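You operate a simulated robot arm through the tools that you are given. There is no shell and no other tool.

You run a simulated two-armed robot. Do the job below in one go: nothing can be reset, and whatever is moved stays where it is left.

Task
Wipe up the spill on the right half of the wall bench with the rag there and put it back.

Only the result counts: the job must be done as asked and must still hold three seconds after the hand-in. Knocking over, shifting, dropping, spilling or breaking anything else fails it.

Robot
Two 6-joint arms with three-finger grippers on one trunk, on a base that drives. Base frame: it is fixed to the floor where the robot stands at the start and does not move with it; the origin is under the middle of the robot, x ahead of it, y to its left, z up. Lengths are in cm, angles in degrees, forces in N, time in s.
The left shoulder is at the start at [2.1, 17, 144.7], the right one opposite. With the tool pointing down near the work surface each hand reaches from about 28 to 56 cm from the robot's upright axis, wherever it stands, measured 20 degrees to its own side. Places, roughly: rag [-350, 150, 75]. Payload 2.2 kg a hand.
The TCP of each hand is the grasp point between the finger pads, 2.5 cm short of the fingertips. In the tool frame z runs along the fingers and y along their closing line. Largest opening 10.4 cm; the body of the gripper starts 7.4 cm behind the TCP.
Orientation is that of the tool frame in the base frame, as a unit quaternion [x, y, z, w]. With the fingers straight down and closing along the base's y, the tool's x points along the base's -x, its y along +y and its z along -z.

Tools
- The arms move only by the tool drive_tool. It takes "left_deltas", "right_deltas" or both (then of equal length, played together; a hand with none holds still); each is a list of rows, each a list of 3 entries, a list of its own where there are three numbers: the shift along the tool's x, y, z in cm, then the turn, a rotation vector about the tool's x, y, z in degrees, then the closure in counts, from 0 (fully open) to 255 (shut). In form: [[[x, y, z], [ax, ay, az], hand], ...]. A call has 1 to 20 rows; each row shifts and turns the commanded pose from where the row before left it, along the tool's axes as they then stand. Each row takes 0.2 s and may step no farther than 5 cm and 8.6 degrees from the row before; otherwise, or with a gripper value out of range, the whole call is refused. A pose out of reach is approached as far as the arm can. The call stops where the force on the tool passes 40 N (or 10 N more than at its start, if that is more) or the arm is blocked; 0.2 s more then pass. Each finger halts on what it meets, pressing with about 37 N; the grip force reading is that of the motor and also rises with nothing between the fingers. The clock runs only during rows and for 0.2 s after the last one: add rows that do not move to give the fingers time. It gives the time, the measured TCP pose, the force on the tool (base axes), the opening and the grip force at its end, in the units of the frame above (readings bear some noise), with the torque about the TCP (base axes, N m) and any sound that the robot's microphone picked up.
- Cameras (640 x 400 px; columns grow to the right, rows downward): "scene" is now at [15.96, 0.04, 134.12]; the picture's right is [0.02, -1.00, 0.00], its down [-0.57, -0.01, -0.82] and it looks along [0.82, 0.01, -0.57] (base axes); focal length 256 px, centre (320, 200). "left" rides on the left gripper at [8.2, -0.3, -10.4] in its tool frame; the picture's right is [0.04, 1.00, 0.00], its down [-0.75, 0.03, -0.66] and it looks along [-0.66, 0.03, 0.75] (tool axes); focal length 256 px, centre (320, 200). "right" rides on the right gripper at [8.2, 0.3, -10.4] in its tool frame; the picture's right is [-0.04, 1.00, 0.00], its down [-0.75, -0.03, -0.66] and it looks along [-0.66, -0.03, 0.75] (tool axes); focal length 256 px, centre (320, 200). There is no depth. A picture from a camera that has moved, and an enlarged one, comes with that camera's place and axes in the base frame and with its lens.
- get_image(camera): a new picture of that camera. The clock stands still meanwhile.
- raise_lower(by): slides the trunk up (or, below 0, down) by that many cm; the arms and the scene camera ride with it, the base frame stays. It gives what a move gives, with no picture.
- drive_base(legs): drives the robot by 1 to 6 legs, each [ahead, left, turn to the left] in cm, cm and degrees, along the robot's own axes; the way and the turn of a leg run together, so that a leg with both is an arc; at most 150 cm and 180 degrees a leg. The arms and the cameras ride along, it lands a little off, and it stops where it bumps. It gives what a move gives.
- head_to(pan, tilt): turns the head with the scene camera to pan (to the left, within 60 degrees either way) and tilt (down, from -29 to 69), counted from straight ahead of the robot. It gives what a move gives.
- zoom(camera, box): a new picture of the part [left, top, right, bottom] of that camera's present view, enlarged. The clock stands still meanwhile.
- close_job(): hands the job in; it is judged then, once.

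Places have to be worked out from the pictures, the camera data and where the tool is seen. Open the grippers and draw the arms clear of the work before you hand the job in, unless the task says otherwise.

The tools are called after ">>>" by a JSON object that holds its "api" and its "payload". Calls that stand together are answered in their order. drive_tool: Moves the arms, as the interface text tells. Its arguments: {"type":"object","properties":{"left_deltas":{"type":"array","items":{"type":"array"}},"right_deltas":{"type":"array","items":{"type":"array"}}},"required":[]} The other tools are called the same way: raise_lower (by) slides the trunk up or down; drive_base (legs) drives the base; head_to (pan, tilt) turns the head that bears the scene camera; get_image (camera) takes a picture; zoom (camera, box) takes an enlarged picture of a part of a camera's view; close_job () hands the job in.

At the start:

```text
t: 0.0
left_position: [49.06, 18.48, 104.6]
left_orientation: [-0.001, 1.0, 0.0, 0.0]
left_force: [0.2, -0.6, -0.1]
left_ft_torque: [0.0, 0.01, -0.02]
left_gripper_width: 10.38
left_grip_force: 0.1
right_position: [48.9, -18.72, 104.5]
right_orientation: [0.0, 1.0, 0.0, -0.001]
right_force: [-0.1, 0.5, 0.3]
right_ft_torque: [0.02, -0.01, 0.0]
right_gripper_width: 10.41
right_grip_force: 0.1
trunk travel left (down, up): [-64.0, 10.2]
robot x, y, heading: [-0.06, -0.41, 0.2]
head pan, tilt: [0.9, 34.6]
```

scene: 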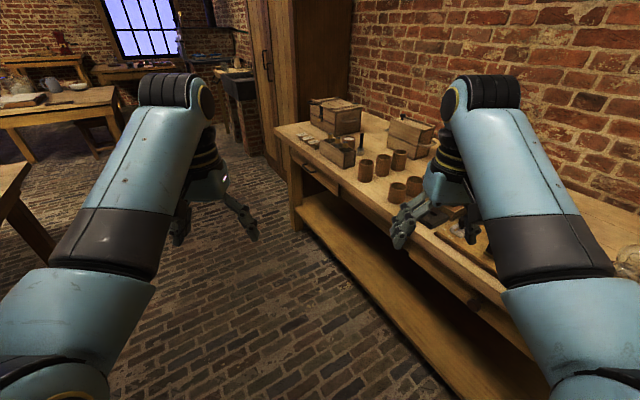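
right: 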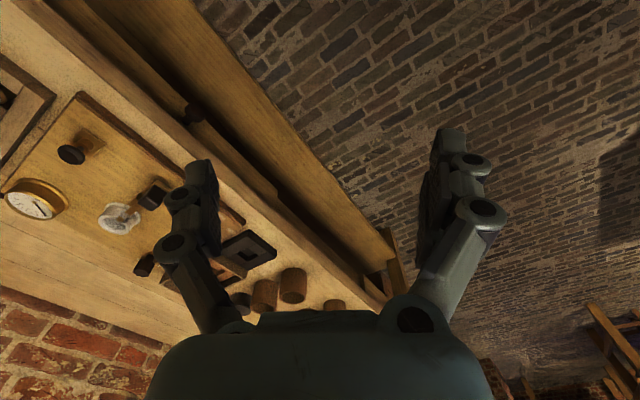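
left: 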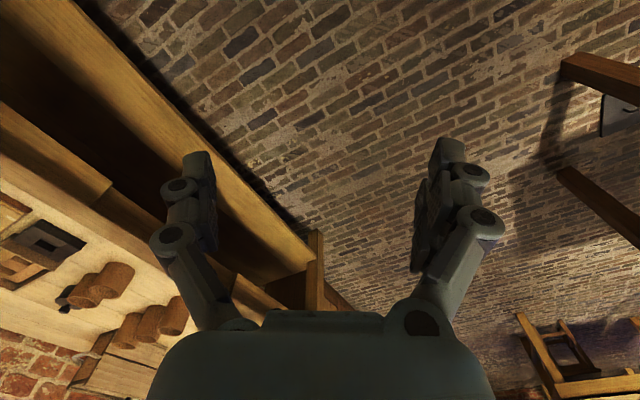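

The rag is far behind me at about [-350, 150]. I look to the left first to learn the room before I drive.

>>> {"api": "head_to", "payload": {"pan": 60, "tilt": 15}}

>>> {"api": "get_image", "payload": {"camera": "scene"}}

```text
t: 1.3
left_position: [48.95, 18.35, 104.73]
left_orientation: [-0.001, 1.0, 0.0, 0.001]
left_force: [-0.6, 0.2, -0.4]
left_ft_torque: [0.0, -0.02, 0.04]
left_gripper_width: 10.4
left_grip_force: 0.1
right_position: [48.96, -18.91, 104.68]
right_orientation: [0.0, 1.0, 0.0, 0.0]
right_force: [0.3, -0.5, -0.3]
right_ft_torque: [0.01, -0.01, -0.02]
right_gripper_width: 10.42
right_grip_force: 0.1
trunk travel left (down, up): [-64.0, 10.2]
robot x, y, heading: [-0.21, 0.06, -0.0]
head pan, tilt: [60.0, 15.0]
```

```text
taken
camera scene: at [11.81, 7.99, 137.26], right [0.87, -0.5, 0.0], down [-0.13, -0.22, -0.97], along [0.48, 0.84, -0.26], focal length 256 px, centre (320, 200)
```

scene: 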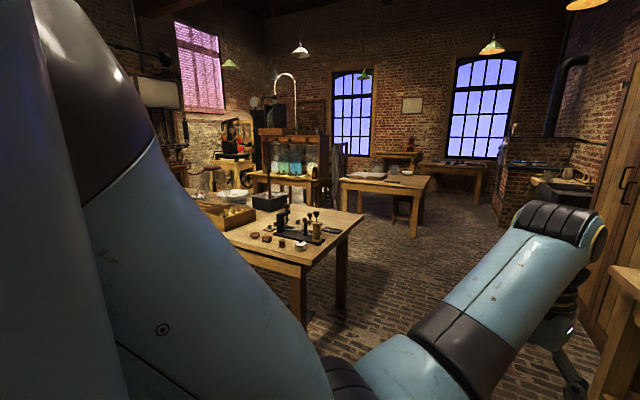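

The bench ahead-right is about 60 cm away and the left table's corner about 110 cm, so turning left on the spot is clear for what I can see. I turn 60 degrees and look further left.

>>> {"api": "drive_base", "payload": {"legs": [[0, 0, 60]]}}

>>> {"api": "get_image", "payload": {"camera": "scene"}}

>>> {"api": "head_to", "payload": {"pan": 0, "tilt": 15}}

>>> {"api": "get_image", "payload": {"camera": "scene"}}

```text
t: 4.4
left_position: [7.84, 51.62, 104.65]
left_orientation: [-0.506, 0.863, 0.001, 0.0]
left_force: [0.0, 0.1, 0.0]
left_ft_torque: [0.01, -0.01, 0.01]
left_gripper_width: 10.41
left_grip_force: 0.0
right_position: [40.49, 33.35, 104.74]
right_orientation: [-0.505, 0.863, 0.0, 0.0]
right_force: [0.2, -0.2, -0.4]
right_ft_torque: [-0.01, 0.03, -0.01]
right_gripper_width: 10.41
right_grip_force: 0.0
trunk travel left (down, up): [-64.0, 10.2]
robot x, y, heading: [-0.03, 0.08, 60.7]
head pan, tilt: [60.0, 15.0]
```

```text
taken
camera scene: at [-1.26, 14.11, 137.26], right [0.86, 0.51, 0.0], down [0.13, -0.22, -0.97], along [-0.49, 0.83, -0.26], focal length 256 px, centre (320, 200)
```

scene: 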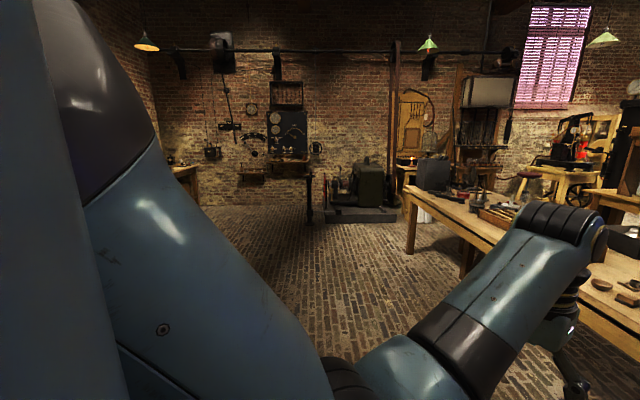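

```text
t: 5.7
left_position: [7.98, 51.73, 104.78]
left_orientation: [-0.506, 0.863, 0.001, 0.0]
left_force: [0.4, 0.1, 0.7]
left_ft_torque: [0.02, -0.02, -0.02]
left_gripper_width: 10.39
left_grip_force: 0.1
right_position: [40.38, 33.41, 104.54]
right_orientation: [-0.506, 0.863, 0.001, 0.001]
right_force: [-0.2, -0.8, 0.4]
right_ft_torque: [0.01, -0.05, -0.02]
right_gripper_width: 10.43
right_grip_force: 0.1
trunk travel left (down, up): [-64.0, 10.2]
robot x, y, heading: [-0.02, 0.04, 60.8]
head pan, tilt: [0.0, 15.0]
```

```text
taken
camera scene: at [8.09, 14.22, 137.26], right [0.87, -0.49, 0.0], down [-0.13, -0.23, -0.97], along [0.47, 0.84, -0.26], focal length 256 px, centre (320, 200)
```

scene: 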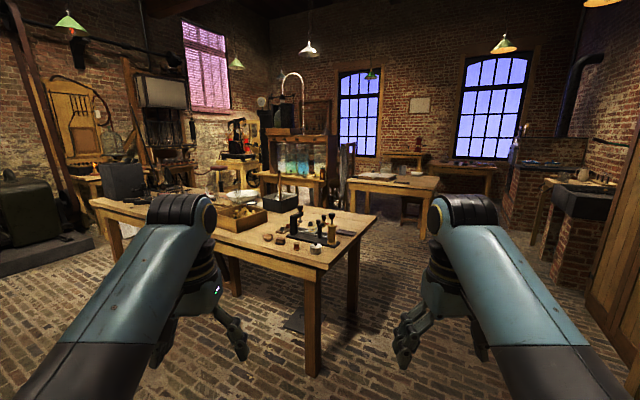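

The way further left looks open floor toward the far wall. I turn another 60 degrees and look.

>>> {"api": "drive_base", "payload": {"legs": [[0, 0, 60]]}}

>>> {"api": "get_image", "payload": {"camera": "scene"}}

>>> {"api": "head_to", "payload": {"pan": 50, "tilt": 15}}

>>> {"api": "get_image", "payload": {"camera": "scene"}}

```text
t: 8.7
left_position: [-41.01, 32.56, 104.69]
left_orientation: [0.87, -0.492, 0.001, 0.0]
left_force: [-0.2, 0.5, 0.1]
left_ft_torque: [0.02, -0.01, -0.02]
left_gripper_width: 10.4
left_grip_force: 0.1
right_position: [-8.97, 51.57, 104.59]
right_orientation: [0.87, -0.493, 0.0, 0.0]
right_force: [0.1, -0.3, -0.4]
right_ft_torque: [0.02, -0.01, -0.02]
right_gripper_width: 10.43
right_grip_force: 0.0
trunk travel left (down, up): [-64.0, 10.2]
robot x, y, heading: [-0.03, 0.09, 121.0]
head pan, tilt: [0.0, 15.0]
```

```text
taken
camera scene: at [-8.38, 13.97, 137.26], right [0.86, 0.51, 0.0], down [0.13, -0.22, -0.97], along [-0.5, 0.83, -0.26], focal length 256 px, centre (320, 200)
```

scene: 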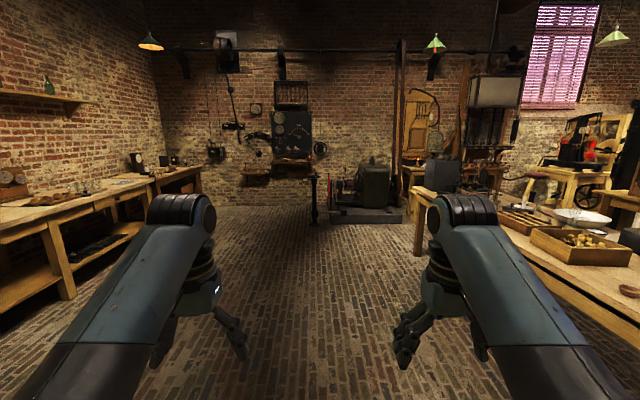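

```text
t: 9.9
left_position: [-40.96, 32.53, 104.69]
left_orientation: [0.87, -0.493, -0.001, 0.0]
left_force: [-1.3, -0.2, -0.3]
left_ft_torque: [-0.01, 0.02, -0.01]
left_gripper_width: 10.41
left_grip_force: 0.0
right_position: [-8.91, 51.63, 104.56]
right_orientation: [0.87, -0.493, 0.001, 0.0]
right_force: [-1.1, 0.2, 0.0]
right_ft_torque: [0.01, -0.01, -0.01]
right_gripper_width: 10.4
right_grip_force: 0.0
trunk travel left (down, up): [-64.0, 10.2]
robot x, y, heading: [0.06, 0.16, 121.1]
head pan, tilt: [50.0, 15.0]
```

```text
taken
camera scene: at [-12.79, 7.45, 137.26], right [0.16, 0.99, 0.0], down [0.26, -0.04, -0.97], along [-0.95, 0.15, -0.26], focal length 256 px, centre (320, 200)
```

scene: 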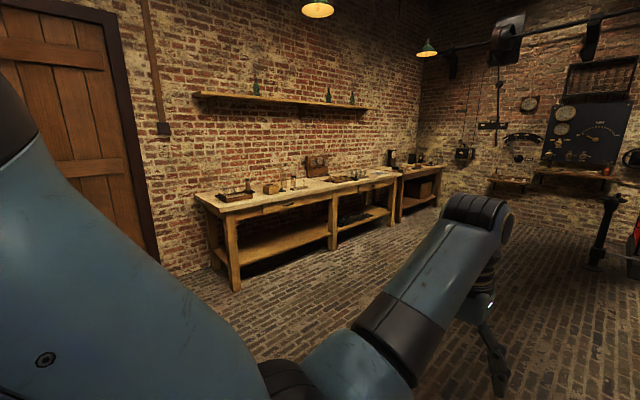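

The rag place projects to about pixel (382, 176), at the right end of the long wall bench. I zoom in there.

>>> {"api": "zoom", "payload": {"camera": "scene", "box": [200, 130, 460, 290]}}

>>> {"api": "zoom", "payload": {"camera": "scene", "box": [300, 140, 420, 215]}}

```text
2.46 times, centred on (330, 210) of scene
camera zoom: at [-12.79, 7.45, 137.26], right [0.16, 0.99, 0.0], down [0.26, -0.04, -0.97], along [-0.95, 0.15, -0.26], focal length 630 px, centre (295, 175)
```

zoom: 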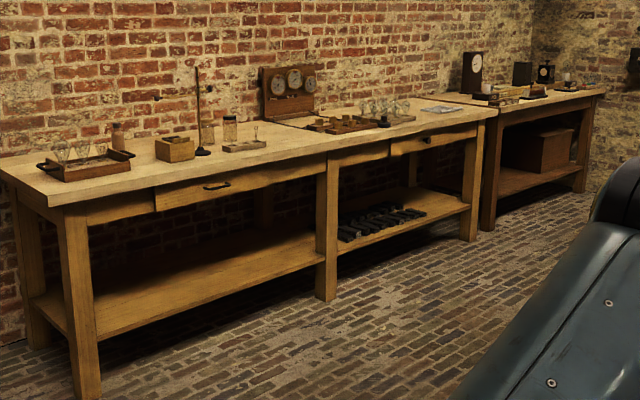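

```text
5.33 times, centred on (360, 178) of scene
camera zoom: at [-12.79, 7.45, 137.26], right [0.16, 0.99, 0.0], down [0.26, -0.04, -0.97], along [-0.95, 0.15, -0.26], focal length 1366 px, centre (107, 320)
```

zoom: 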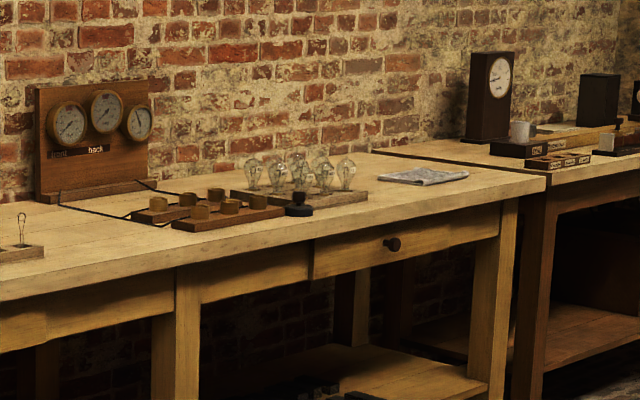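

The rag (grey folded cloth) lies at the right end of the long wall bench; the bench's front edge runs roughly from (-213,-41) to (-364,187), so the room is turned by about 33 degrees. The floor on the way looks clear, so I drive to about 90 cm in front of its right half and turn to face it.

>>> {"api": "drive_base", "payload": {"legs": [[0, 0, 23.4], [130, 0, 0], [130, 0, 0]]}}

>>> {"api": "get_image", "payload": {"camera": "scene"}}

```text
t: 23.7
left_position: [-256.58, 171.64, 104.59]
left_orientation: [0.946, -0.325, 0.0, -0.001]
left_force: [0.1, -0.5, 1.2]
left_ft_torque: [-0.02, 0.0, -0.01]
left_gripper_width: 10.39
left_grip_force: 0.1
right_position: [-233.52, 200.93, 104.62]
right_orientation: [0.946, -0.325, 0.0, 0.001]
right_force: [0.5, -0.3, 0.8]
right_ft_torque: [-0.01, -0.02, 0.0]
right_gripper_width: 10.37
right_grip_force: 0.1
trunk travel left (down, up): [-64.0, 10.2]
robot x, y, heading: [-206.39, 156.06, 141.9]
head pan, tilt: [50.0, 15.0]
```

```text
taken
camera scene: at [-221.26, 158.38, 137.25], right [-0.21, 0.98, 0.0], down [0.25, 0.05, -0.97], along [-0.94, -0.2, -0.26], focal length 256 px, centre (320, 200)
```

scene: 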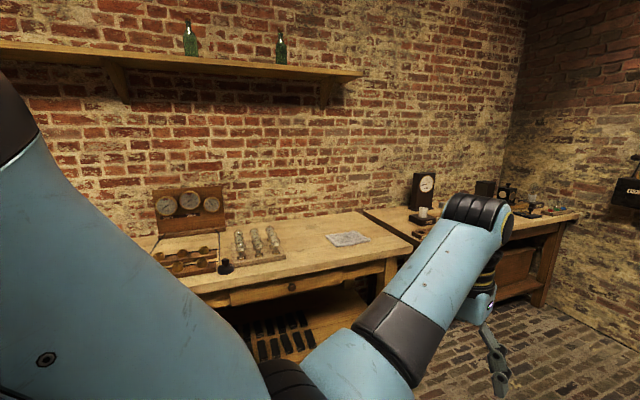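

The drive landed at (-206, 156). I now turn left to face the bench and look at it squarely.

>>> {"api": "drive_base", "payload": {"legs": [[0, 0, 70]]}}

>>> {"api": "head_to", "payload": {"pan": 0, "tilt": 25}}

>>> {"api": "get_image", "payload": {"camera": "scene"}}

>>> {"api": "zoom", "payload": {"camera": "scene", "box": [160, 100, 480, 300]}}

```text
t: 27.2
left_position: [-237.79, 114.06, 104.72]
left_orientation: [0.959, 0.282, -0.001, 0.0]
left_force: [-0.3, -0.4, 0.4]
left_ft_torque: [-0.02, 0.02, -0.02]
left_gripper_width: 10.41
left_grip_force: 0.0
right_position: [-257.9, 145.49, 104.63]
right_orientation: [0.959, 0.282, 0.0, 0.0]
right_force: [0.4, 0.1, 0.0]
right_ft_torque: [-0.01, -0.02, 0.04]
right_gripper_width: 10.42
right_grip_force: 0.1
trunk travel left (down, up): [-64.0, 10.2]
robot x, y, heading: [-206.87, 156.03, -146.8]
head pan, tilt: [50.0, 15.0]
```

```text
t: 28.4
left_position: [-237.87, 114.0, 104.52]
left_orientation: [0.959, 0.283, 0.0, 0.001]
left_force: [0.6, 0.3, -0.8]
left_ft_torque: [-0.01, -0.02, -0.01]
left_gripper_width: 10.4
left_grip_force: 0.0
right_position: [-257.83, 145.5, 104.58]
right_orientation: [0.959, 0.282, 0.0, 0.001]
right_force: [-0.6, 0.3, 0.2]
right_ft_torque: [-0.04, 0.0, 0.02]
right_gripper_width: 10.4
right_grip_force: 0.0
trunk travel left (down, up): [-64.0, 10.2]
robot x, y, heading: [-206.36, 155.93, -147.2]
head pan, tilt: [0.0, 25.0]
```

```text
taken
camera scene: at [-220.22, 147.14, 135.64], right [-0.54, 0.84, 0.0], down [0.36, 0.23, -0.91], along [-0.76, -0.49, -0.42], focal length 256 px, centre (320, 200)
```

scene: 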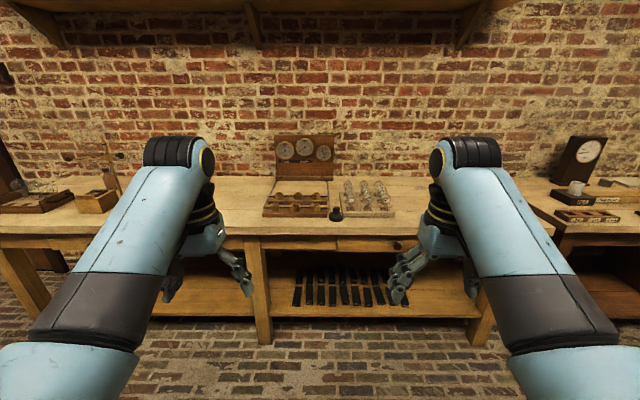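

```text
2.00 times, centred on (320, 200) of scene
camera zoom: at [-220.22, 147.14, 135.64], right [-0.54, 0.84, 0.0], down [0.36, 0.23, -0.91], along [-0.76, -0.49, -0.42], focal length 512 px, centre (320, 200)
```

zoom: 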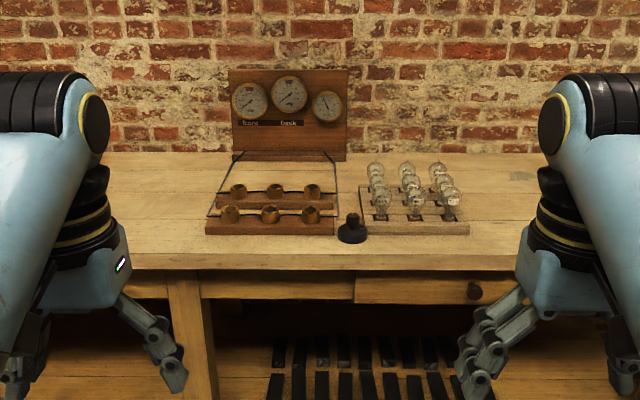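

I face the bench squarely now; the right arm hides the rag and the bench's right part. I shift 45 cm to my right to see that zone.

>>> {"api": "drive_base", "payload": {"legs": [[0, -45, 0]]}}

>>> {"api": "get_image", "payload": {"camera": "scene"}}

>>> {"api": "zoom", "payload": {"camera": "scene", "box": [200, 140, 440, 290]}}

>>> {"api": "get_image", "payload": {"camera": "right"}}

>>> {"api": "get_image", "payload": {"camera": "left"}}

```text
t: 31.2
left_position: [-263.2, 153.49, 104.7]
left_orientation: [0.96, 0.28, 0.0, 0.001]
left_force: [-0.8, 0.6, 0.2]
left_ft_torque: [0.01, -0.01, 0.01]
left_gripper_width: 10.39
left_grip_force: 0.0
right_position: [-282.98, 184.96, 104.7]
right_orientation: [0.96, 0.279, 0.0, 0.001]
right_force: [-0.1, 0.1, -0.2]
right_ft_torque: [-0.01, -0.03, 0.01]
right_gripper_width: 10.38
right_grip_force: 0.0
trunk travel left (down, up): [-64.0, 10.2]
robot x, y, heading: [-231.59, 195.12, -147.7]
head pan, tilt: [0.0, 25.0]
```

```text
taken
camera scene: at [-245.34, 186.49, 135.63], right [-0.54, 0.84, 0.0], down [0.36, 0.23, -0.91], along [-0.77, -0.49, -0.42], focal length 256 px, centre (320, 200)
```

scene: 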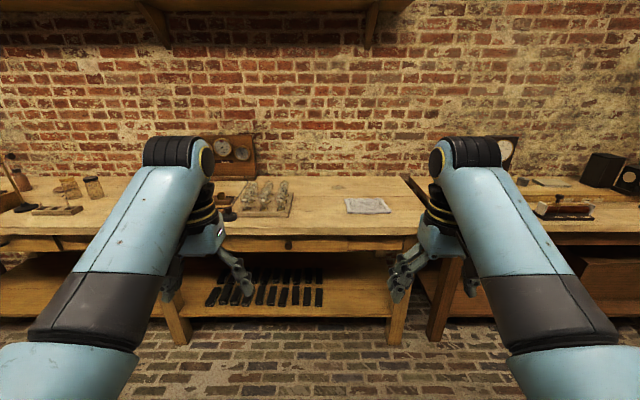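

```text
2.67 times, centred on (320, 215) of scene
camera zoom: at [-245.34, 186.49, 135.63], right [-0.54, 0.84, 0.0], down [0.36, 0.23, -0.91], along [-0.77, -0.49, -0.42], focal length 683 px, centre (320, 160)
```

zoom: 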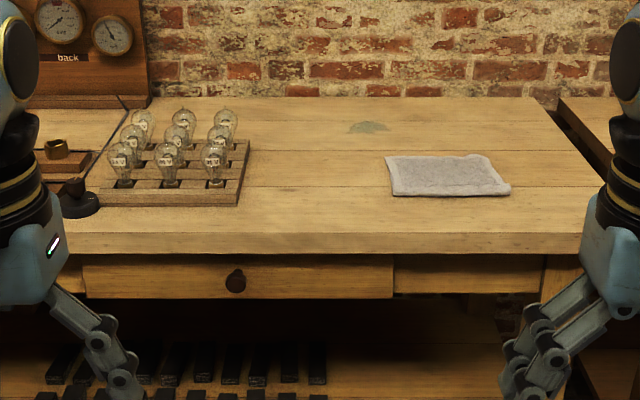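

```text
taken
camera right: at [-275.92, 189.22, 114.96], right [0.5, -0.87, 0.0], down [-0.65, -0.38, 0.66], along [-0.57, -0.33, -0.75], focal length 256 px, centre (320, 200)
```

right: 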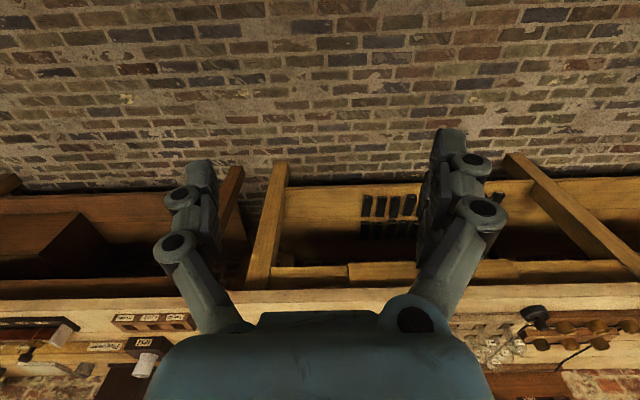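

```text
taken
camera left: at [-256.51, 158.16, 115.15], right [0.57, -0.82, 0.0], down [-0.62, -0.43, 0.66], along [-0.54, -0.37, -0.75], focal length 256 px, centre (320, 200)
```

left: 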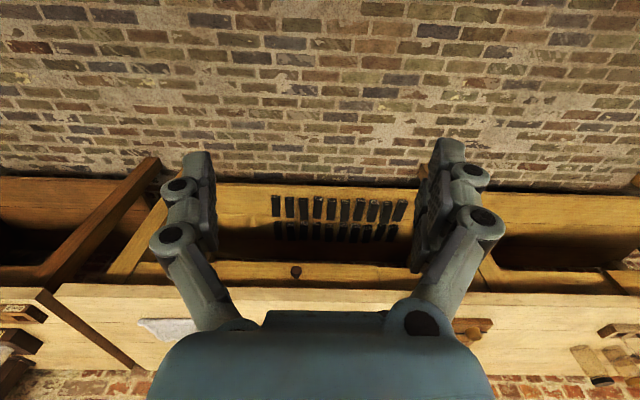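

The spill is the greenish patch toward the back of the bench, about 49 cm in from the front edge; the rag is about 15–32 cm in from the edge. I look down to see how far the base sticks out before I drive up.

>>> {"api": "head_to", "payload": {"pan": 0, "tilt": 69}}

>>> {"api": "get_image", "payload": {"camera": "scene"}}

```text
t: 32.3
left_position: [-263.24, 153.45, 104.73]
left_orientation: [0.96, 0.28, 0.0, -0.001]
left_force: [-0.4, 0.1, -0.4]
left_ft_torque: [0.02, 0.02, 0.0]
left_gripper_width: 10.38
left_grip_force: 0.0
right_position: [-282.87, 184.95, 104.56]
right_orientation: [0.96, 0.279, 0.001, 0.0]
right_force: [-0.5, 0.1, 0.0]
right_ft_torque: [0.0, 0.02, -0.04]
right_gripper_width: 10.41
right_grip_force: 0.0
trunk travel left (down, up): [-64.0, 10.2]
robot x, y, heading: [-231.55, 195.12, -147.5]
head pan, tilt: [0.0, 68.8]
```

```text
taken
camera scene: at [-242.25, 188.38, 129.69], right [-0.54, 0.84, 0.0], down [0.79, 0.5, -0.36], along [-0.31, -0.19, -0.93], focal length 256 px, centre (320, 200)
```

scene: 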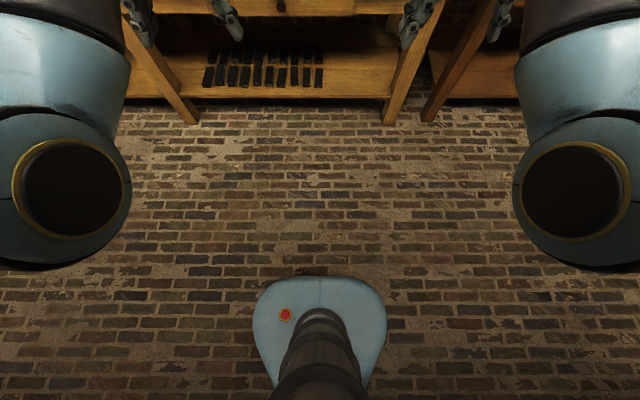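

The base front reaches about 20 cm ahead of the axis, and bench shelf/legs are flush with the edge, so I will have to reach about 75 cm for the spill. Here, in free space over the floor, I test the right arm's reach with the tool tilted ~34 degrees forward.

>>> {"api": "drive_tool", "payload": {"right_deltas": [[[0, 0, 0], [0, -8.6, 0], 0], [[0, 0, 0], [0, -8.6, 0], 0], [[0, 0, 0], [0, -8.6, 0], 0], [[0, 0, 0], [0, -8.6, 0], 0], [[2.825, 0, 4.125], [0, 0, 0], 0], [[2.825, 0, 4.125], [0, 0, 0], 0], [[2.825, 0, 4.125], [0, 0, 0], 0], [[2.825, 0, 4.125], [0, 0, 0], 0], [[2.825, 0, 4.125], [0, 0, 0], 0], [[-4.125, 0, 2.825], [0, 0, 0], 0], [[-4.125, 0, 2.825], [0, 0, 0], 0], [[-4.125, 0, 2.825], [0, 0, 0], 0], [[-4.125, 0, 2.825], [0, 0, 0], 0], [[-4.125, 0, 2.825], [0, 0, 0], 0], [[-2.475, 0, 1.695], [0, 0, 0], 0], [[0, 0, 0], [0, 0, 0], 0]]}}

>>> {"api": "get_image", "payload": {"camera": "scene"}}

```text
t: 35.7
left_position: [-263.06, 153.37, 104.63]
left_orientation: [0.96, 0.279, 0.0, 0.0]
left_force: [0.0, -0.4, 0.0]
left_ft_torque: [0.0, 0.0, -0.01]
left_gripper_width: 10.4
left_grip_force: 0.0
right_position: [-297.29, 174.77, 87.42]
right_orientation: [0.917, 0.267, -0.284, 0.082]
right_force: [0.5, 0.6, 0.6]
right_ft_torque: [-0.02, -0.02, 0.0]
right_gripper_width: 10.4
right_grip_force: 0.0
right hand out of reach, approached as far as the arm can: row 12, 13, 14, 15
trunk travel left (down, up): [-64.0, 10.2]
robot x, y, heading: [-231.8, 195.11, -147.4]
head pan, tilt: [0.0, 68.8]
```

```text
taken
camera scene: at [-242.27, 188.36, 129.69], right [-0.54, 0.84, 0.0], down [0.79, 0.5, -0.36], along [-0.31, -0.19, -0.93], focal length 256 px, centre (320, 200)
```

scene: 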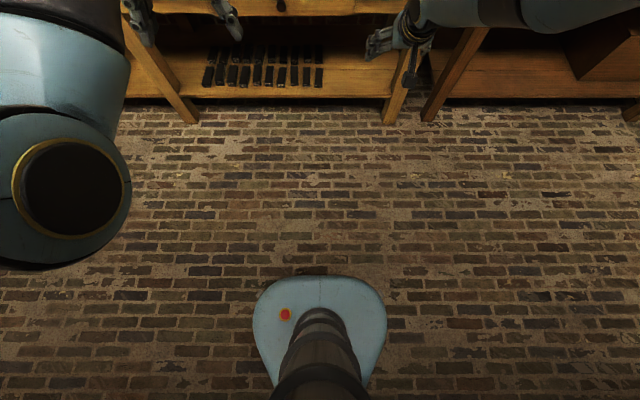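

The right arm stretches to about 66 cm at z 87 with the trunk up, so I'll need the trunk lower for the far reach. I now bring the right arm back to upright and raise the left hand high and inward so it stays clear of the lamps when the trunk goes down.

>>> {"api": "drive_tool", "payload": {"right_deltas": [[[4.125, 0, -2.825], [0, 0, 0], 0], [[4.125, 0, -2.825], [0, 0, 0], 0], [[4.125, 0, -2.825], [0, 0, 0], 0], [[4.125, 0, -2.825], [0, 0, 0], 0], [[4.125, 0, -2.825], [0, 0, 0], 0], [[-2.825, 0, -4.125], [0, 0, 0], 0], [[-2.825, 0, -4.125], [0, 0, 0], 0], [[-2.825, 0, -4.125], [0, 0, 0], 0], [[-2.825, 0, -4.125], [0, 0, 0], 0], [[-2.825, 0, -4.125], [0, 0, 0], 0], [[0, 0, 0], [0, 8.6, 0], 0], [[0, 0, 0], [0, 8.6, 0], 0], [[0, 0, 0], [0, 8.6, 0], 0], [[0, 0, 0], [0, 8.6, 0], 0]], "left_deltas": [[[0, 0, -5], [0, 0, 0], 0], [[0, 0, -5], [0, 0, 0], 0], [[0, 0, -5], [0, 0, 0], 0], [[0, 0, -5], [0, 0, 0], 0], [[0, 0, -5], [0, 0, 0], 0], [[0, 0, -5], [0, 0, 0], 0], [[0, 0, -5], [0, 0, 0], 0], [[0, 0, -5], [0, 0, 0], 0], [[4.5, 0, 0], [0, 0, 0], 0], [[4.5, 0, 0], [0, 0, 0], 0], [[0, 0, 0], [0, 0, 0], 0], [[0, 0, 0], [0, 0, 0], 0], [[0, 0, 0], [0, 0, 0], 0], [[0, 0, 0], [0, 0, 0], 0]]}}

>>> {"api": "get_image", "payload": {"camera": "scene"}}

```text
t: 38.7
left_position: [-279.43, 148.95, 128.57]
left_orientation: [0.96, 0.28, 0.001, 0.0]
left_force: [0.1, 0.3, -0.3]
left_ft_torque: [0.0, -0.02, 0.02]
left_gripper_width: 10.4
left_grip_force: 0.0
left hand out of reach, approached as far as the arm can: row 1, 2, 3, 4, 5, 6, 7, 8, 9, 10
right_position: [-289.75, 176.13, 92.24]
right_orientation: [0.96, 0.279, 0.001, 0.0]
right_force: [-0.3, 0.0, 1.4]
right_ft_torque: [0.01, -0.04, -0.01]
right_gripper_width: 10.39
right_grip_force: 0.0
right hand out of reach, approached as far as the arm can: row 1, 2, 3, 4, 5, 6, 7, 8, 9, 10, 11, 12, 13, 14
trunk travel left (down, up): [-64.0, 10.2]
robot x, y, heading: [-231.76, 195.48, -147.5]
head pan, tilt: [0.0, 68.8]
```

```text
taken
camera scene: at [-242.26, 188.38, 129.68], right [-0.54, 0.84, 0.0], down [0.79, 0.5, -0.36], along [-0.31, -0.19, -0.93], focal length 256 px, centre (320, 200)
```

scene: 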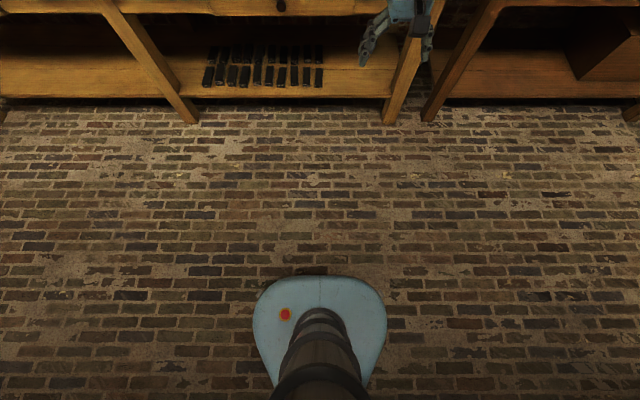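

Both hands ended short of the commanded poses with the "out of reach" note, and the elbows seem to have moved. I look straight ahead to see how the arms now stand.

>>> {"api": "head_to", "payload": {"pan": 0, "tilt": 10}}

>>> {"api": "get_image", "payload": {"camera": "scene"}}

```text
t: 40.0
left_position: [-279.46, 148.91, 128.76]
left_orientation: [0.96, 0.279, 0.001, -0.001]
left_force: [0.3, -0.1, 0.1]
left_ft_torque: [-0.02, 0.01, 0.0]
left_gripper_width: 10.41
left_grip_force: 0.0
right_position: [-289.76, 176.28, 92.24]
right_orientation: [0.96, 0.279, 0.0, 0.001]
right_force: [-0.7, -0.5, -0.2]
right_ft_torque: [0.0, -0.02, 0.02]
right_gripper_width: 10.41
right_grip_force: 0.2
trunk travel left (down, up): [-64.0, 10.2]
robot x, y, heading: [-231.96, 195.43, -147.4]
head pan, tilt: [0.0, 10.0]
```

```text
taken
camera scene: at [-245.39, 186.38, 138.06], right [-0.54, 0.84, 0.0], down [0.15, 0.09, -0.98], along [-0.83, -0.53, -0.17], focal length 256 px, centre (320, 200)
```

scene: 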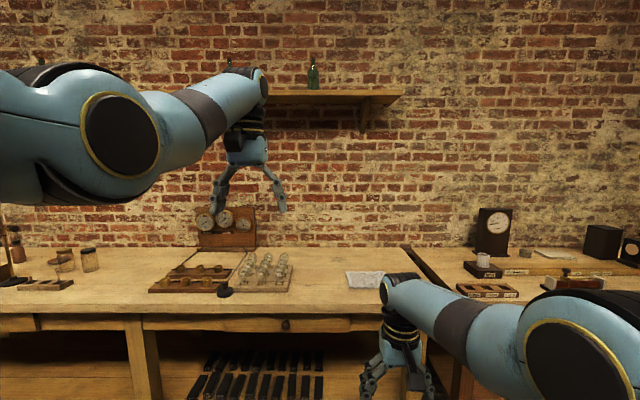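

The right arm stands low in front of me, the left stretched out high. I test how the right hand answers to a plain pull-back of 10 cm.

>>> {"api": "drive_tool", "payload": {"right_deltas": [[[5, 0, 0], [0, 0, 0], 0], [[5, 0, 0], [0, 0, 0], 0], [[0, 0, 0], [0, 0, 0], 0]], "left_deltas": [[[5, 0, 0], [0, 0, 0], 0], [[5, 0, 0], [0, 0, 0], 0], [[0, 0, 0], [0, 0, 0], 0]]}}

>>> {"api": "get_image", "payload": {"camera": "scene"}}

```text
t: 40.8
left_position: [-280.04, 150.69, 127.24]
left_orientation: [0.96, 0.279, 0.001, 0.0]
left_force: [0.0, -0.5, -0.1]
left_ft_torque: [0.02, 0.02, -0.02]
left_gripper_width: 10.4
left_grip_force: 0.1
left hand out of reach, approached as far as the arm can: row 1, 2
right_position: [-281.65, 181.28, 92.62]
right_orientation: [0.961, 0.278, -0.002, -0.003]
right_force: [0.3, -0.7, 0.3]
right_ft_torque: [-0.01, 0.01, 0.02]
right_gripper_width: 10.4
right_grip_force: 0.0
trunk travel left (down, up): [-64.0, 10.2]
robot x, y, heading: [-231.71, 195.09, -147.4]
head pan, tilt: [0.0, 10.0]
```

```text
taken
camera scene: at [-245.49, 186.32, 138.05], right [-0.54, 0.84, 0.0], down [0.15, 0.09, -0.98], along [-0.83, -0.53, -0.18], focal length 256 px, centre (320, 200)
```

scene: 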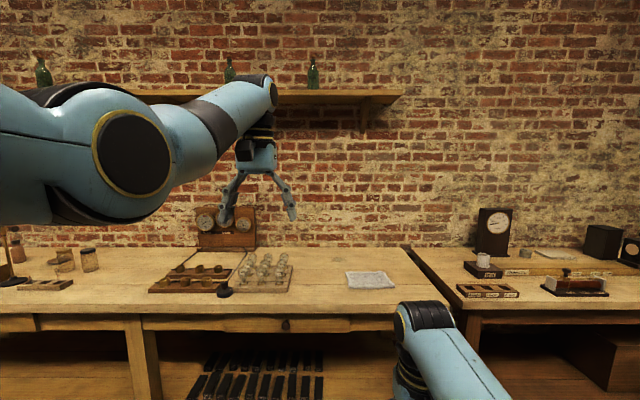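

The right hand is back in a usable pose (49 cm ahead, z 93). I shift the left hand outward to the left to keep it away from the working side.

>>> {"api": "drive_tool", "payload": {"left_deltas": [[[0, 5, 0], [0, 0, 0], 0], [[0, 5, 0], [0, 0, 0], 0], [[0, 5, 0], [0, 0, 0], 0], [[0, 5, 0], [0, 0, 0], 0], [[0, 5, 0], [0, 0, 0], 0], [[0, 0, 0], [0, 0, 0], 0]]}}

>>> {"api": "get_image", "payload": {"camera": "scene"}}

```text
t: 42.1
left_position: [-267.16, 128.89, 127.09]
left_orientation: [0.96, 0.279, 0.0, 0.0]
left_force: [0.3, 0.7, 0.0]
left_ft_torque: [-0.01, 0.0, 0.02]
left_gripper_width: 10.37
left_grip_force: 0.0
left hand out of reach, approached as far as the arm can: row 1, 2
right_position: [-281.57, 181.48, 92.29]
right_orientation: [0.961, 0.278, -0.001, -0.002]
right_force: [0.0, 0.0, 0.4]
right_ft_torque: [-0.02, 0.01, 0.04]
right_gripper_width: 10.4
right_grip_force: 0.0
trunk travel left (down, up): [-64.0, 10.2]
robot x, y, heading: [-231.43, 194.92, -147.4]
head pan, tilt: [0.0, 10.0]
```

```text
taken
camera scene: at [-245.45, 186.46, 138.07], right [-0.54, 0.84, 0.0], down [0.15, 0.09, -0.98], along [-0.83, -0.53, -0.17], focal length 256 px, centre (320, 200)
```

scene: 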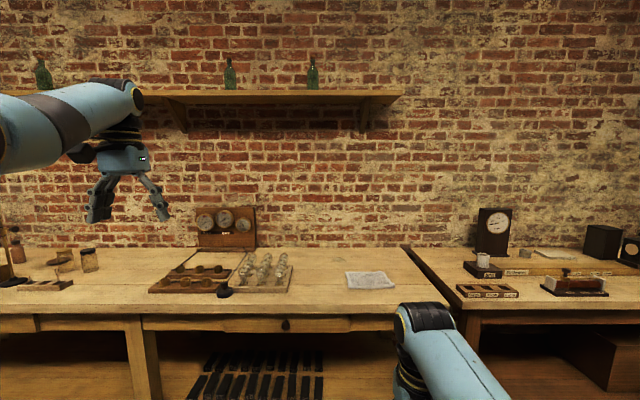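

The left hand is now 36 cm to the left and within reach. I pull it back 15 cm so it stays far from the gauge board.

>>> {"api": "drive_tool", "payload": {"left_deltas": [[[5, 0, 0], [0, 0, 0], 0], [[5, 0, 0], [0, 0, 0], 0], [[5, 0, 0], [0, 0, 0], 0], [[0, 0, 0], [0, 0, 0], 0]]}}

```text
t: 43.1
left_position: [-262.9, 127.77, 123.2]
left_orientation: [0.96, 0.28, -0.001, 0.0]
left_force: [-0.4, -0.3, -0.6]
left_ft_torque: [-0.01, 0.0, 0.02]
left_gripper_width: 10.38
left_grip_force: 0.0
left hand out of reach, approached as far as the arm can: row 1, 2, 3
right_position: [-281.52, 181.53, 92.47]
right_orientation: [0.961, 0.277, 0.0, -0.003]
right_force: [-0.3, -0.4, -0.2]
right_ft_torque: [-0.02, -0.02, 0.03]
right_gripper_width: 10.38
right_grip_force: 0.1
trunk travel left (down, up): [-64.0, 10.2]
robot x, y, heading: [-231.27, 195.23, -147.8]
head pan, tilt: [0.0, 10.0]
```

Tool-down at that height can't come further back; 62 cm ahead, 36 cm left, z 123 is acceptable and clear of the gauge board. I raise the right hand a little, then drive 60 cm toward the bench and check.

>>> {"api": "drive_tool", "payload": {"right_deltas": [[[0, 0, -4], [0, 0, 0], 0], [[0, 0, -4], [0, 0, 0], 0], [[0, 0, 0], [0, 0, 0], 0]]}}

>>> {"api": "drive_base", "payload": {"legs": [[60, 0, 0]]}}

>>> {"api": "head_to", "payload": {"pan": 0, "tilt": 45}}

>>> {"api": "get_image", "payload": {"camera": "scene"}}

```text
t: 44.0
left_position: [-262.84, 127.8, 123.2]
left_orientation: [0.96, 0.279, 0.0, -0.001]
left_force: [0.4, 0.7, -0.6]
left_ft_torque: [0.05, 0.03, 0.01]
left_gripper_width: 10.4
left_grip_force: 0.1
right_position: [-282.15, 182.6, 100.29]
right_orientation: [0.962, 0.273, -0.002, -0.012]
right_force: [1.1, 0.6, 0.2]
right_ft_torque: [-0.03, -0.03, 0.0]
right_gripper_width: 10.4
right_grip_force: 0.1
trunk travel left (down, up): [-64.0, 10.2]
robot x, y, heading: [-231.63, 195.25, -147.5]
head pan, tilt: [0.0, 10.0]
```

```text
t: 47.3
left_position: [-312.31, 95.79, 123.28]
left_orientation: [0.959, 0.283, 0.001, 0.0]
left_force: [0.2, 0.0, -1.0]
left_ft_torque: [0.02, -0.02, -0.01]
left_gripper_width: 10.4
left_grip_force: 0.0
right_position: [-331.96, 150.32, 100.38]
right_orientation: [0.961, 0.277, -0.005, -0.009]
right_force: [-0.4, -0.6, -0.3]
right_ft_torque: [0.05, -0.05, 0.02]
right_gripper_width: 10.4
right_grip_force: 0.0
trunk travel left (down, up): [-64.0, 10.2]
robot x, y, heading: [-281.15, 163.22, -147.2]
head pan, tilt: [0.0, 10.0]
```

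```text
t: 48.3
left_position: [-312.23, 95.76, 123.28]
left_orientation: [0.959, 0.282, 0.001, 0.0]
left_force: [-1.3, -0.2, 0.0]
left_ft_torque: [0.0, -0.05, 0.0]
left_gripper_width: 10.42
left_grip_force: 0.2
right_position: [-332.12, 150.5, 100.39]
right_orientation: [0.961, 0.277, -0.004, -0.009]
right_force: [0.2, -0.3, 0.2]
right_ft_torque: [0.01, -0.02, -0.02]
right_gripper_width: 10.38
right_grip_force: 0.0
trunk travel left (down, up): [-64.0, 10.2]
robot x, y, heading: [-281.06, 163.56, -147.6]
head pan, tilt: [0.0, 45.0]
```

```text
taken
camera scene: at [-294.13, 155.18, 132.58], right [-0.54, 0.84, 0.0], down [0.59, 0.38, -0.71], along [-0.6, -0.38, -0.71], focal length 256 px, centre (320, 200)
```

scene: 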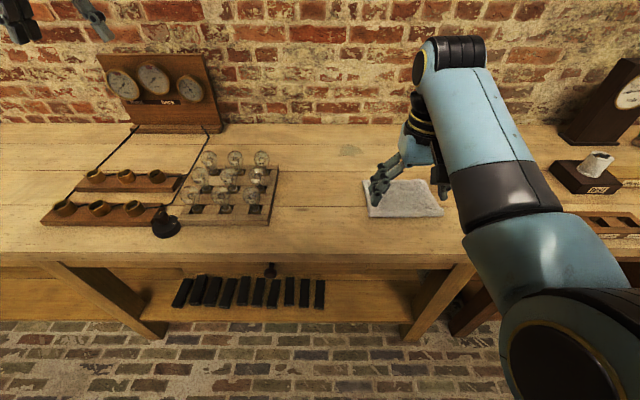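

Good view: spill patch near (350, 150), rag under the right hand at (403, 198). I zoom in to measure them.

>>> {"api": "zoom", "payload": {"camera": "scene", "box": [270, 120, 470, 270]}}

>>> {"api": "get_image", "payload": {"camera": "right"}}

```text
2.67 times, centred on (370, 195) of scene
camera zoom: at [-294.13, 155.18, 132.58], right [-0.54, 0.84, 0.0], down [0.59, 0.38, -0.71], along [-0.6, -0.38, -0.71], focal length 683 px, centre (187, 213)
```

zoom: 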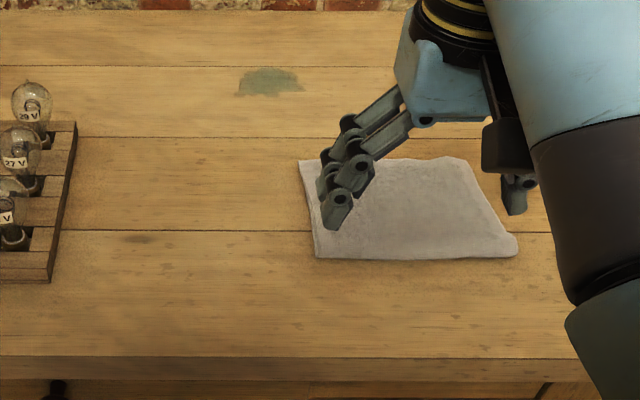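

```text
taken
camera right: at [-324.8, 154.47, 110.76], right [0.5, -0.87, -0.02], down [-0.64, -0.39, 0.66], along [-0.58, -0.31, -0.75], focal length 256 px, centre (320, 200)
```

right: 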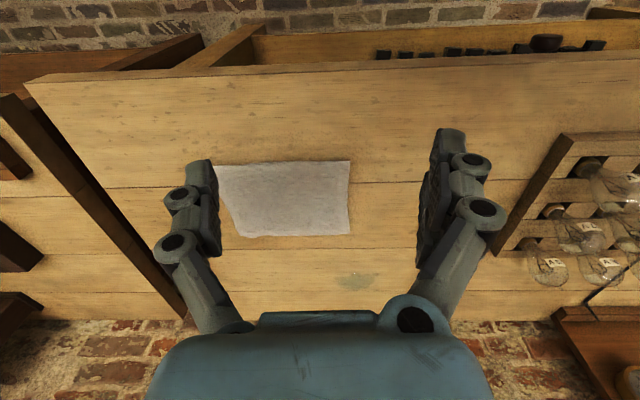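

Triangulating the hand and scene views puts the bench top near z = 80, the rag (20 x 15.5 cm) centred near (-352, 146) and the spill (9 x 7 cm) near (-366, 123), 43 cm in from the edge. The elbow hangs low, so before going closer I back off 35 cm and find an arm posture that reaches ~68 cm ahead at z≈84 with the elbow clear.

>>> {"api": "drive_base", "payload": {"legs": [[-35, 0, 0]]}}

>>> {"api": "raise_lower", "payload": {"by": -20}}

>>> {"api": "get_image", "payload": {"camera": "scene"}}

```text
t: 50.6
left_position: [-281.75, 115.14, 123.34]
left_orientation: [0.959, 0.284, 0.0, 0.0]
left_force: [-0.1, -0.6, 0.1]
left_ft_torque: [-0.03, 0.02, 0.01]
left_gripper_width: 10.38
left_grip_force: 0.1
right_position: [-301.8, 169.86, 100.53]
right_orientation: [0.96, 0.279, -0.004, -0.009]
right_force: [-0.6, 0.1, 0.6]
right_ft_torque: [-0.02, 0.03, -0.01]
right_gripper_width: 10.38
right_grip_force: 0.1
trunk travel left (down, up): [-64.0, 10.2]
robot x, y, heading: [-251.36, 183.12, -147.1]
head pan, tilt: [0.0, 45.0]
```

```text
t: 52.8
left_position: [-281.93, 115.03, 101.26]
left_orientation: [0.959, 0.284, 0.015, -0.005]
left_force: [0.1, 0.4, 0.1]
left_ft_torque: [0.0, 0.02, 0.02]
left_gripper_width: 10.39
left_grip_force: 0.0
right_position: [-301.96, 169.96, 80.45]
right_orientation: [0.961, 0.277, -0.005, -0.011]
right_force: [0.2, -0.1, 0.6]
right_ft_torque: [0.01, -0.01, 0.02]
right_gripper_width: 10.39
right_grip_force: 0.0
trunk travel left (down, up): [-44.0, 30.2]
robot x, y, heading: [-251.39, 182.76, -147.2]
head pan, tilt: [0.0, 45.0]
```

```text
taken
camera scene: at [-264.13, 174.45, 112.35], right [-0.54, 0.84, 0.0], down [0.59, 0.38, -0.71], along [-0.59, -0.38, -0.71], focal length 256 px, centre (320, 200)
```

scene: 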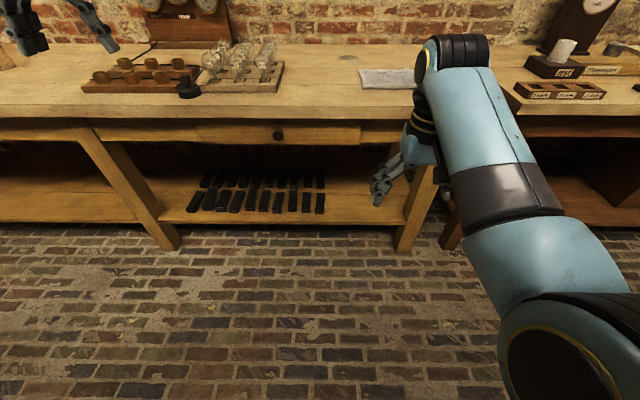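

Trunk is 20 cm lower now and the hand at z 80 over open floor. I test moving the right hand forward 20 cm with the tool upright.

>>> {"api": "drive_tool", "payload": {"right_deltas": [[[0, 0, -4], [0, 0, 0], 0], [[-5, 0, 0], [0, 0, 0], 0], [[-5, 0, 0], [0, 0, 0], 0], [[-5, 0, 0], [0, 0, 0], 0], [[0, 0, 0], [0, 0, 0], 0]]}}

>>> {"api": "get_image", "payload": {"camera": "scene"}}

```text
t: 54.0
left_position: [-281.97, 115.03, 101.16]
left_orientation: [0.959, 0.283, 0.015, -0.005]
left_force: [-0.2, 0.4, -0.2]
left_ft_torque: [0.03, 0.01, -0.01]
left_gripper_width: 10.4
left_grip_force: 0.1
right_position: [-314.42, 161.73, 84.58]
right_orientation: [0.961, 0.278, -0.005, -0.009]
right_force: [-0.2, 0.3, 1.0]
right_ft_torque: [-0.02, -0.01, -0.01]
right_gripper_width: 10.42
right_grip_force: 0.0
trunk travel left (down, up): [-44.0, 30.2]
robot x, y, heading: [-251.13, 183.14, -147.0]
head pan, tilt: [0.0, 45.0]
```

```text
taken
camera scene: at [-264.1, 174.48, 112.34], right [-0.54, 0.84, 0.0], down [0.59, 0.38, -0.71], along [-0.59, -0.38, -0.71], focal length 256 px, centre (320, 200)
```

scene: 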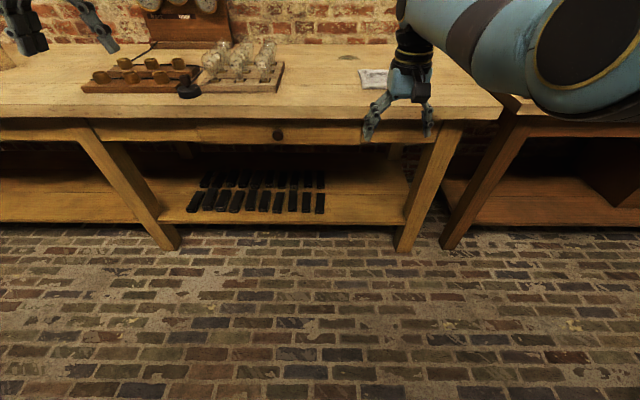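

Tool-down at 65 cm works with the trunk at -20, and the elbow rides at about z 105 out to the side. I test 7 cm further.

>>> {"api": "drive_tool", "payload": {"right_deltas": [[[-3.5, 0, 0], [0, 0, 0], 0], [[-3.5, 0, 0], [0, 0, 0], 0], [[0, 0, 0], [0, 0, 0], 0]]}}

>>> {"api": "get_image", "payload": {"camera": "scene"}}

```text
t: 54.8
left_position: [-282.08, 114.89, 101.3]
left_orientation: [0.959, 0.283, 0.015, -0.004]
left_force: [0.2, -0.6, 0.9]
left_ft_torque: [0.0, 0.03, -0.01]
left_gripper_width: 10.43
left_grip_force: 0.1
right_position: [-316.26, 161.33, 85.24]
right_orientation: [0.96, 0.279, -0.004, -0.009]
right_force: [-0.2, -0.1, -0.7]
right_ft_torque: [-0.04, -0.02, -0.01]
right_gripper_width: 10.43
right_grip_force: 0.1
right hand out of reach, approached as far as the arm can: row 1, 2
trunk travel left (down, up): [-44.0, 30.2]
robot x, y, heading: [-251.0, 182.86, -146.8]
head pan, tilt: [0.0, 45.0]
```

```text
taken
camera scene: at [-264.15, 174.44, 112.33], right [-0.54, 0.84, 0.0], down [0.59, 0.38, -0.71], along [-0.59, -0.38, -0.71], focal length 256 px, centre (320, 200)
```

scene: 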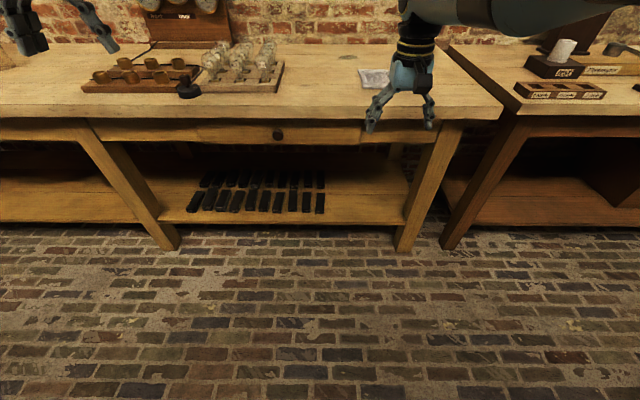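

Tool-down reach ends at about 66 cm; tilting ~20–30 degrees will give the rest. Plan: trunk near 0 to pick up the rag, then lower and tilt for the spill. I raise the trunk, pull the hand back and drive up 50 cm.

>>> {"api": "raise_lower", "payload": {"by": 20}}

>>> {"api": "drive_tool", "payload": {"right_deltas": [[[3, 0, 3], [0, 0, 0], 0], [[4, 0, 2], [0, 0, 0], 0], [[4, 0, 0], [0, 0, 0], 0], [[4, 0, 0], [0, 0, 0], 0], [[2, 0, 0], [0, 0, 0], 0], [[0, 0, 0], [0, 0, 0], 0]]}}

>>> {"api": "drive_base", "payload": {"legs": [[48, 0, 0]]}}

>>> {"api": "get_image", "payload": {"camera": "scene"}}

```text
t: 57.0
left_position: [-282.15, 114.94, 121.31]
left_orientation: [0.959, 0.283, 0.015, -0.004]
left_force: [0.7, -0.1, -0.4]
left_ft_torque: [0.0, -0.03, 0.03]
left_gripper_width: 10.39
left_grip_force: 0.1
right_position: [-316.49, 160.98, 107.64]
right_orientation: [0.96, 0.278, -0.021, -0.005]
right_force: [-0.1, 0.0, -0.7]
right_ft_torque: [0.01, 0.0, 0.03]
right_gripper_width: 10.38
right_grip_force: 0.1
trunk travel left (down, up): [-64.0, 10.2]
robot x, y, heading: [-250.8, 182.74, -147.3]
head pan, tilt: [0.0, 45.0]
```

```text
t: 58.4
left_position: [-281.97, 115.12, 121.19]
left_orientation: [0.959, 0.284, 0.014, -0.004]
left_force: [-0.2, -1.0, 0.1]
left_ft_torque: [-0.01, -0.05, -0.02]
left_gripper_width: 10.39
left_grip_force: 0.1
right_position: [-302.33, 170.05, 101.89]
right_orientation: [0.96, 0.279, -0.02, -0.004]
right_force: [0.4, -0.3, -0.3]
right_ft_torque: [0.0, 0.02, -0.01]
right_gripper_width: 10.4
right_grip_force: 0.0
trunk travel left (down, up): [-64.0, 10.2]
robot x, y, heading: [-251.15, 182.89, -147.0]
head pan, tilt: [0.0, 45.0]
```

```text
t: 61.2
left_position: [-321.86, 88.19, 121.22]
left_orientation: [0.957, 0.289, 0.016, -0.005]
left_force: [-0.3, -0.6, 0.7]
left_ft_torque: [-0.01, -0.01, 0.0]
left_gripper_width: 10.43
left_grip_force: 0.0
right_position: [-342.87, 143.15, 101.82]
right_orientation: [0.959, 0.282, -0.022, -0.004]
right_force: [0.3, 0.7, -0.9]
right_ft_torque: [0.02, 0.02, -0.05]
right_gripper_width: 10.41
right_grip_force: 0.0
trunk travel left (down, up): [-64.0, 10.2]
robot x, y, heading: [-291.85, 156.39, -146.6]
head pan, tilt: [0.0, 45.0]
```

```text
taken
camera scene: at [-304.39, 147.99, 132.57], right [-0.55, 0.83, 0.0], down [0.59, 0.39, -0.71], along [-0.59, -0.39, -0.71], focal length 256 px, centre (320, 200)
```

scene: 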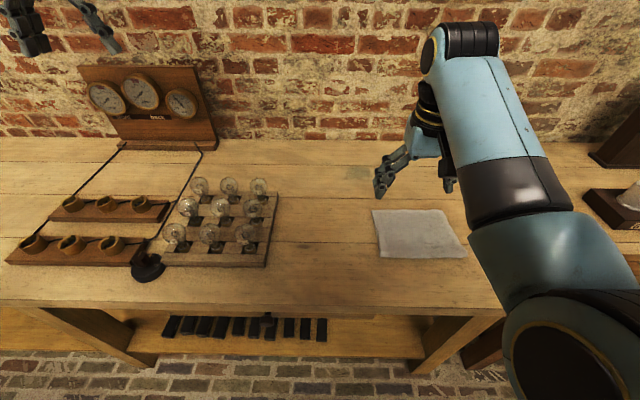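

Measured from this view the bench edge is about 37 cm from my axis. I look down to check the gap between base front and bench.

>>> {"api": "head_to", "payload": {"pan": 0, "tilt": 69}}

>>> {"api": "get_image", "payload": {"camera": "scene"}}

>>> {"api": "get_image", "payload": {"camera": "right"}}

```text
t: 62.1
left_position: [-321.91, 88.31, 121.21]
left_orientation: [0.957, 0.289, 0.015, -0.004]
left_force: [0.3, -0.7, 0.3]
left_ft_torque: [0.0, 0.03, -0.01]
left_gripper_width: 10.39
left_grip_force: 0.0
right_position: [-342.72, 143.23, 101.82]
right_orientation: [0.959, 0.282, -0.021, -0.005]
right_force: [0.9, 0.3, -0.1]
right_ft_torque: [-0.02, 0.02, 0.0]
right_gripper_width: 10.37
right_grip_force: 0.1
trunk travel left (down, up): [-64.0, 10.2]
robot x, y, heading: [-291.9, 156.32, -146.3]
head pan, tilt: [0.0, 68.8]
```

```text
taken
camera scene: at [-302.22, 149.42, 129.7], right [-0.55, 0.83, 0.0], down [0.78, 0.51, -0.36], along [-0.3, -0.2, -0.93], focal length 256 px, centre (320, 200)
```

scene: 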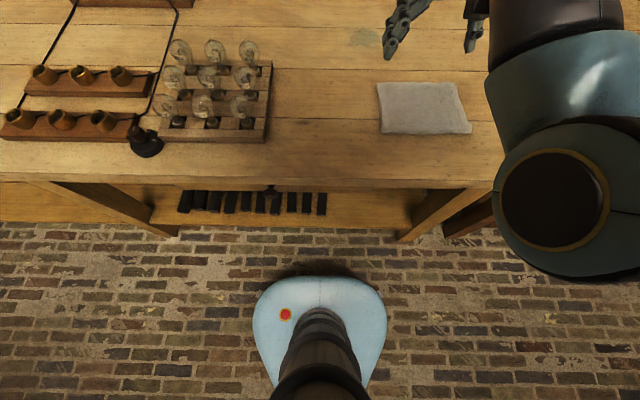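

```text
taken
camera right: at [-335.34, 147.45, 111.9], right [0.51, -0.86, -0.02], down [-0.62, -0.38, 0.69], along [-0.6, -0.34, -0.73], focal length 256 px, centre (320, 200)
```

right: 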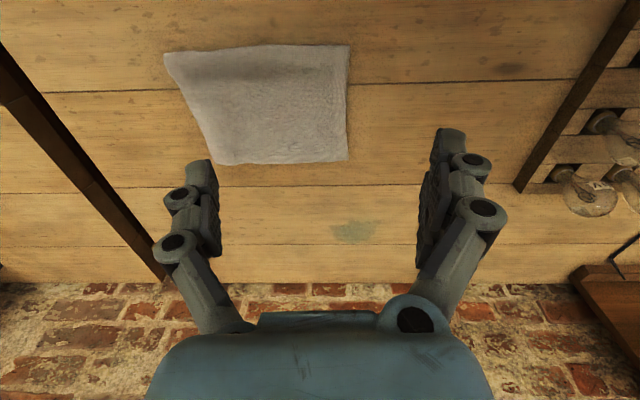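

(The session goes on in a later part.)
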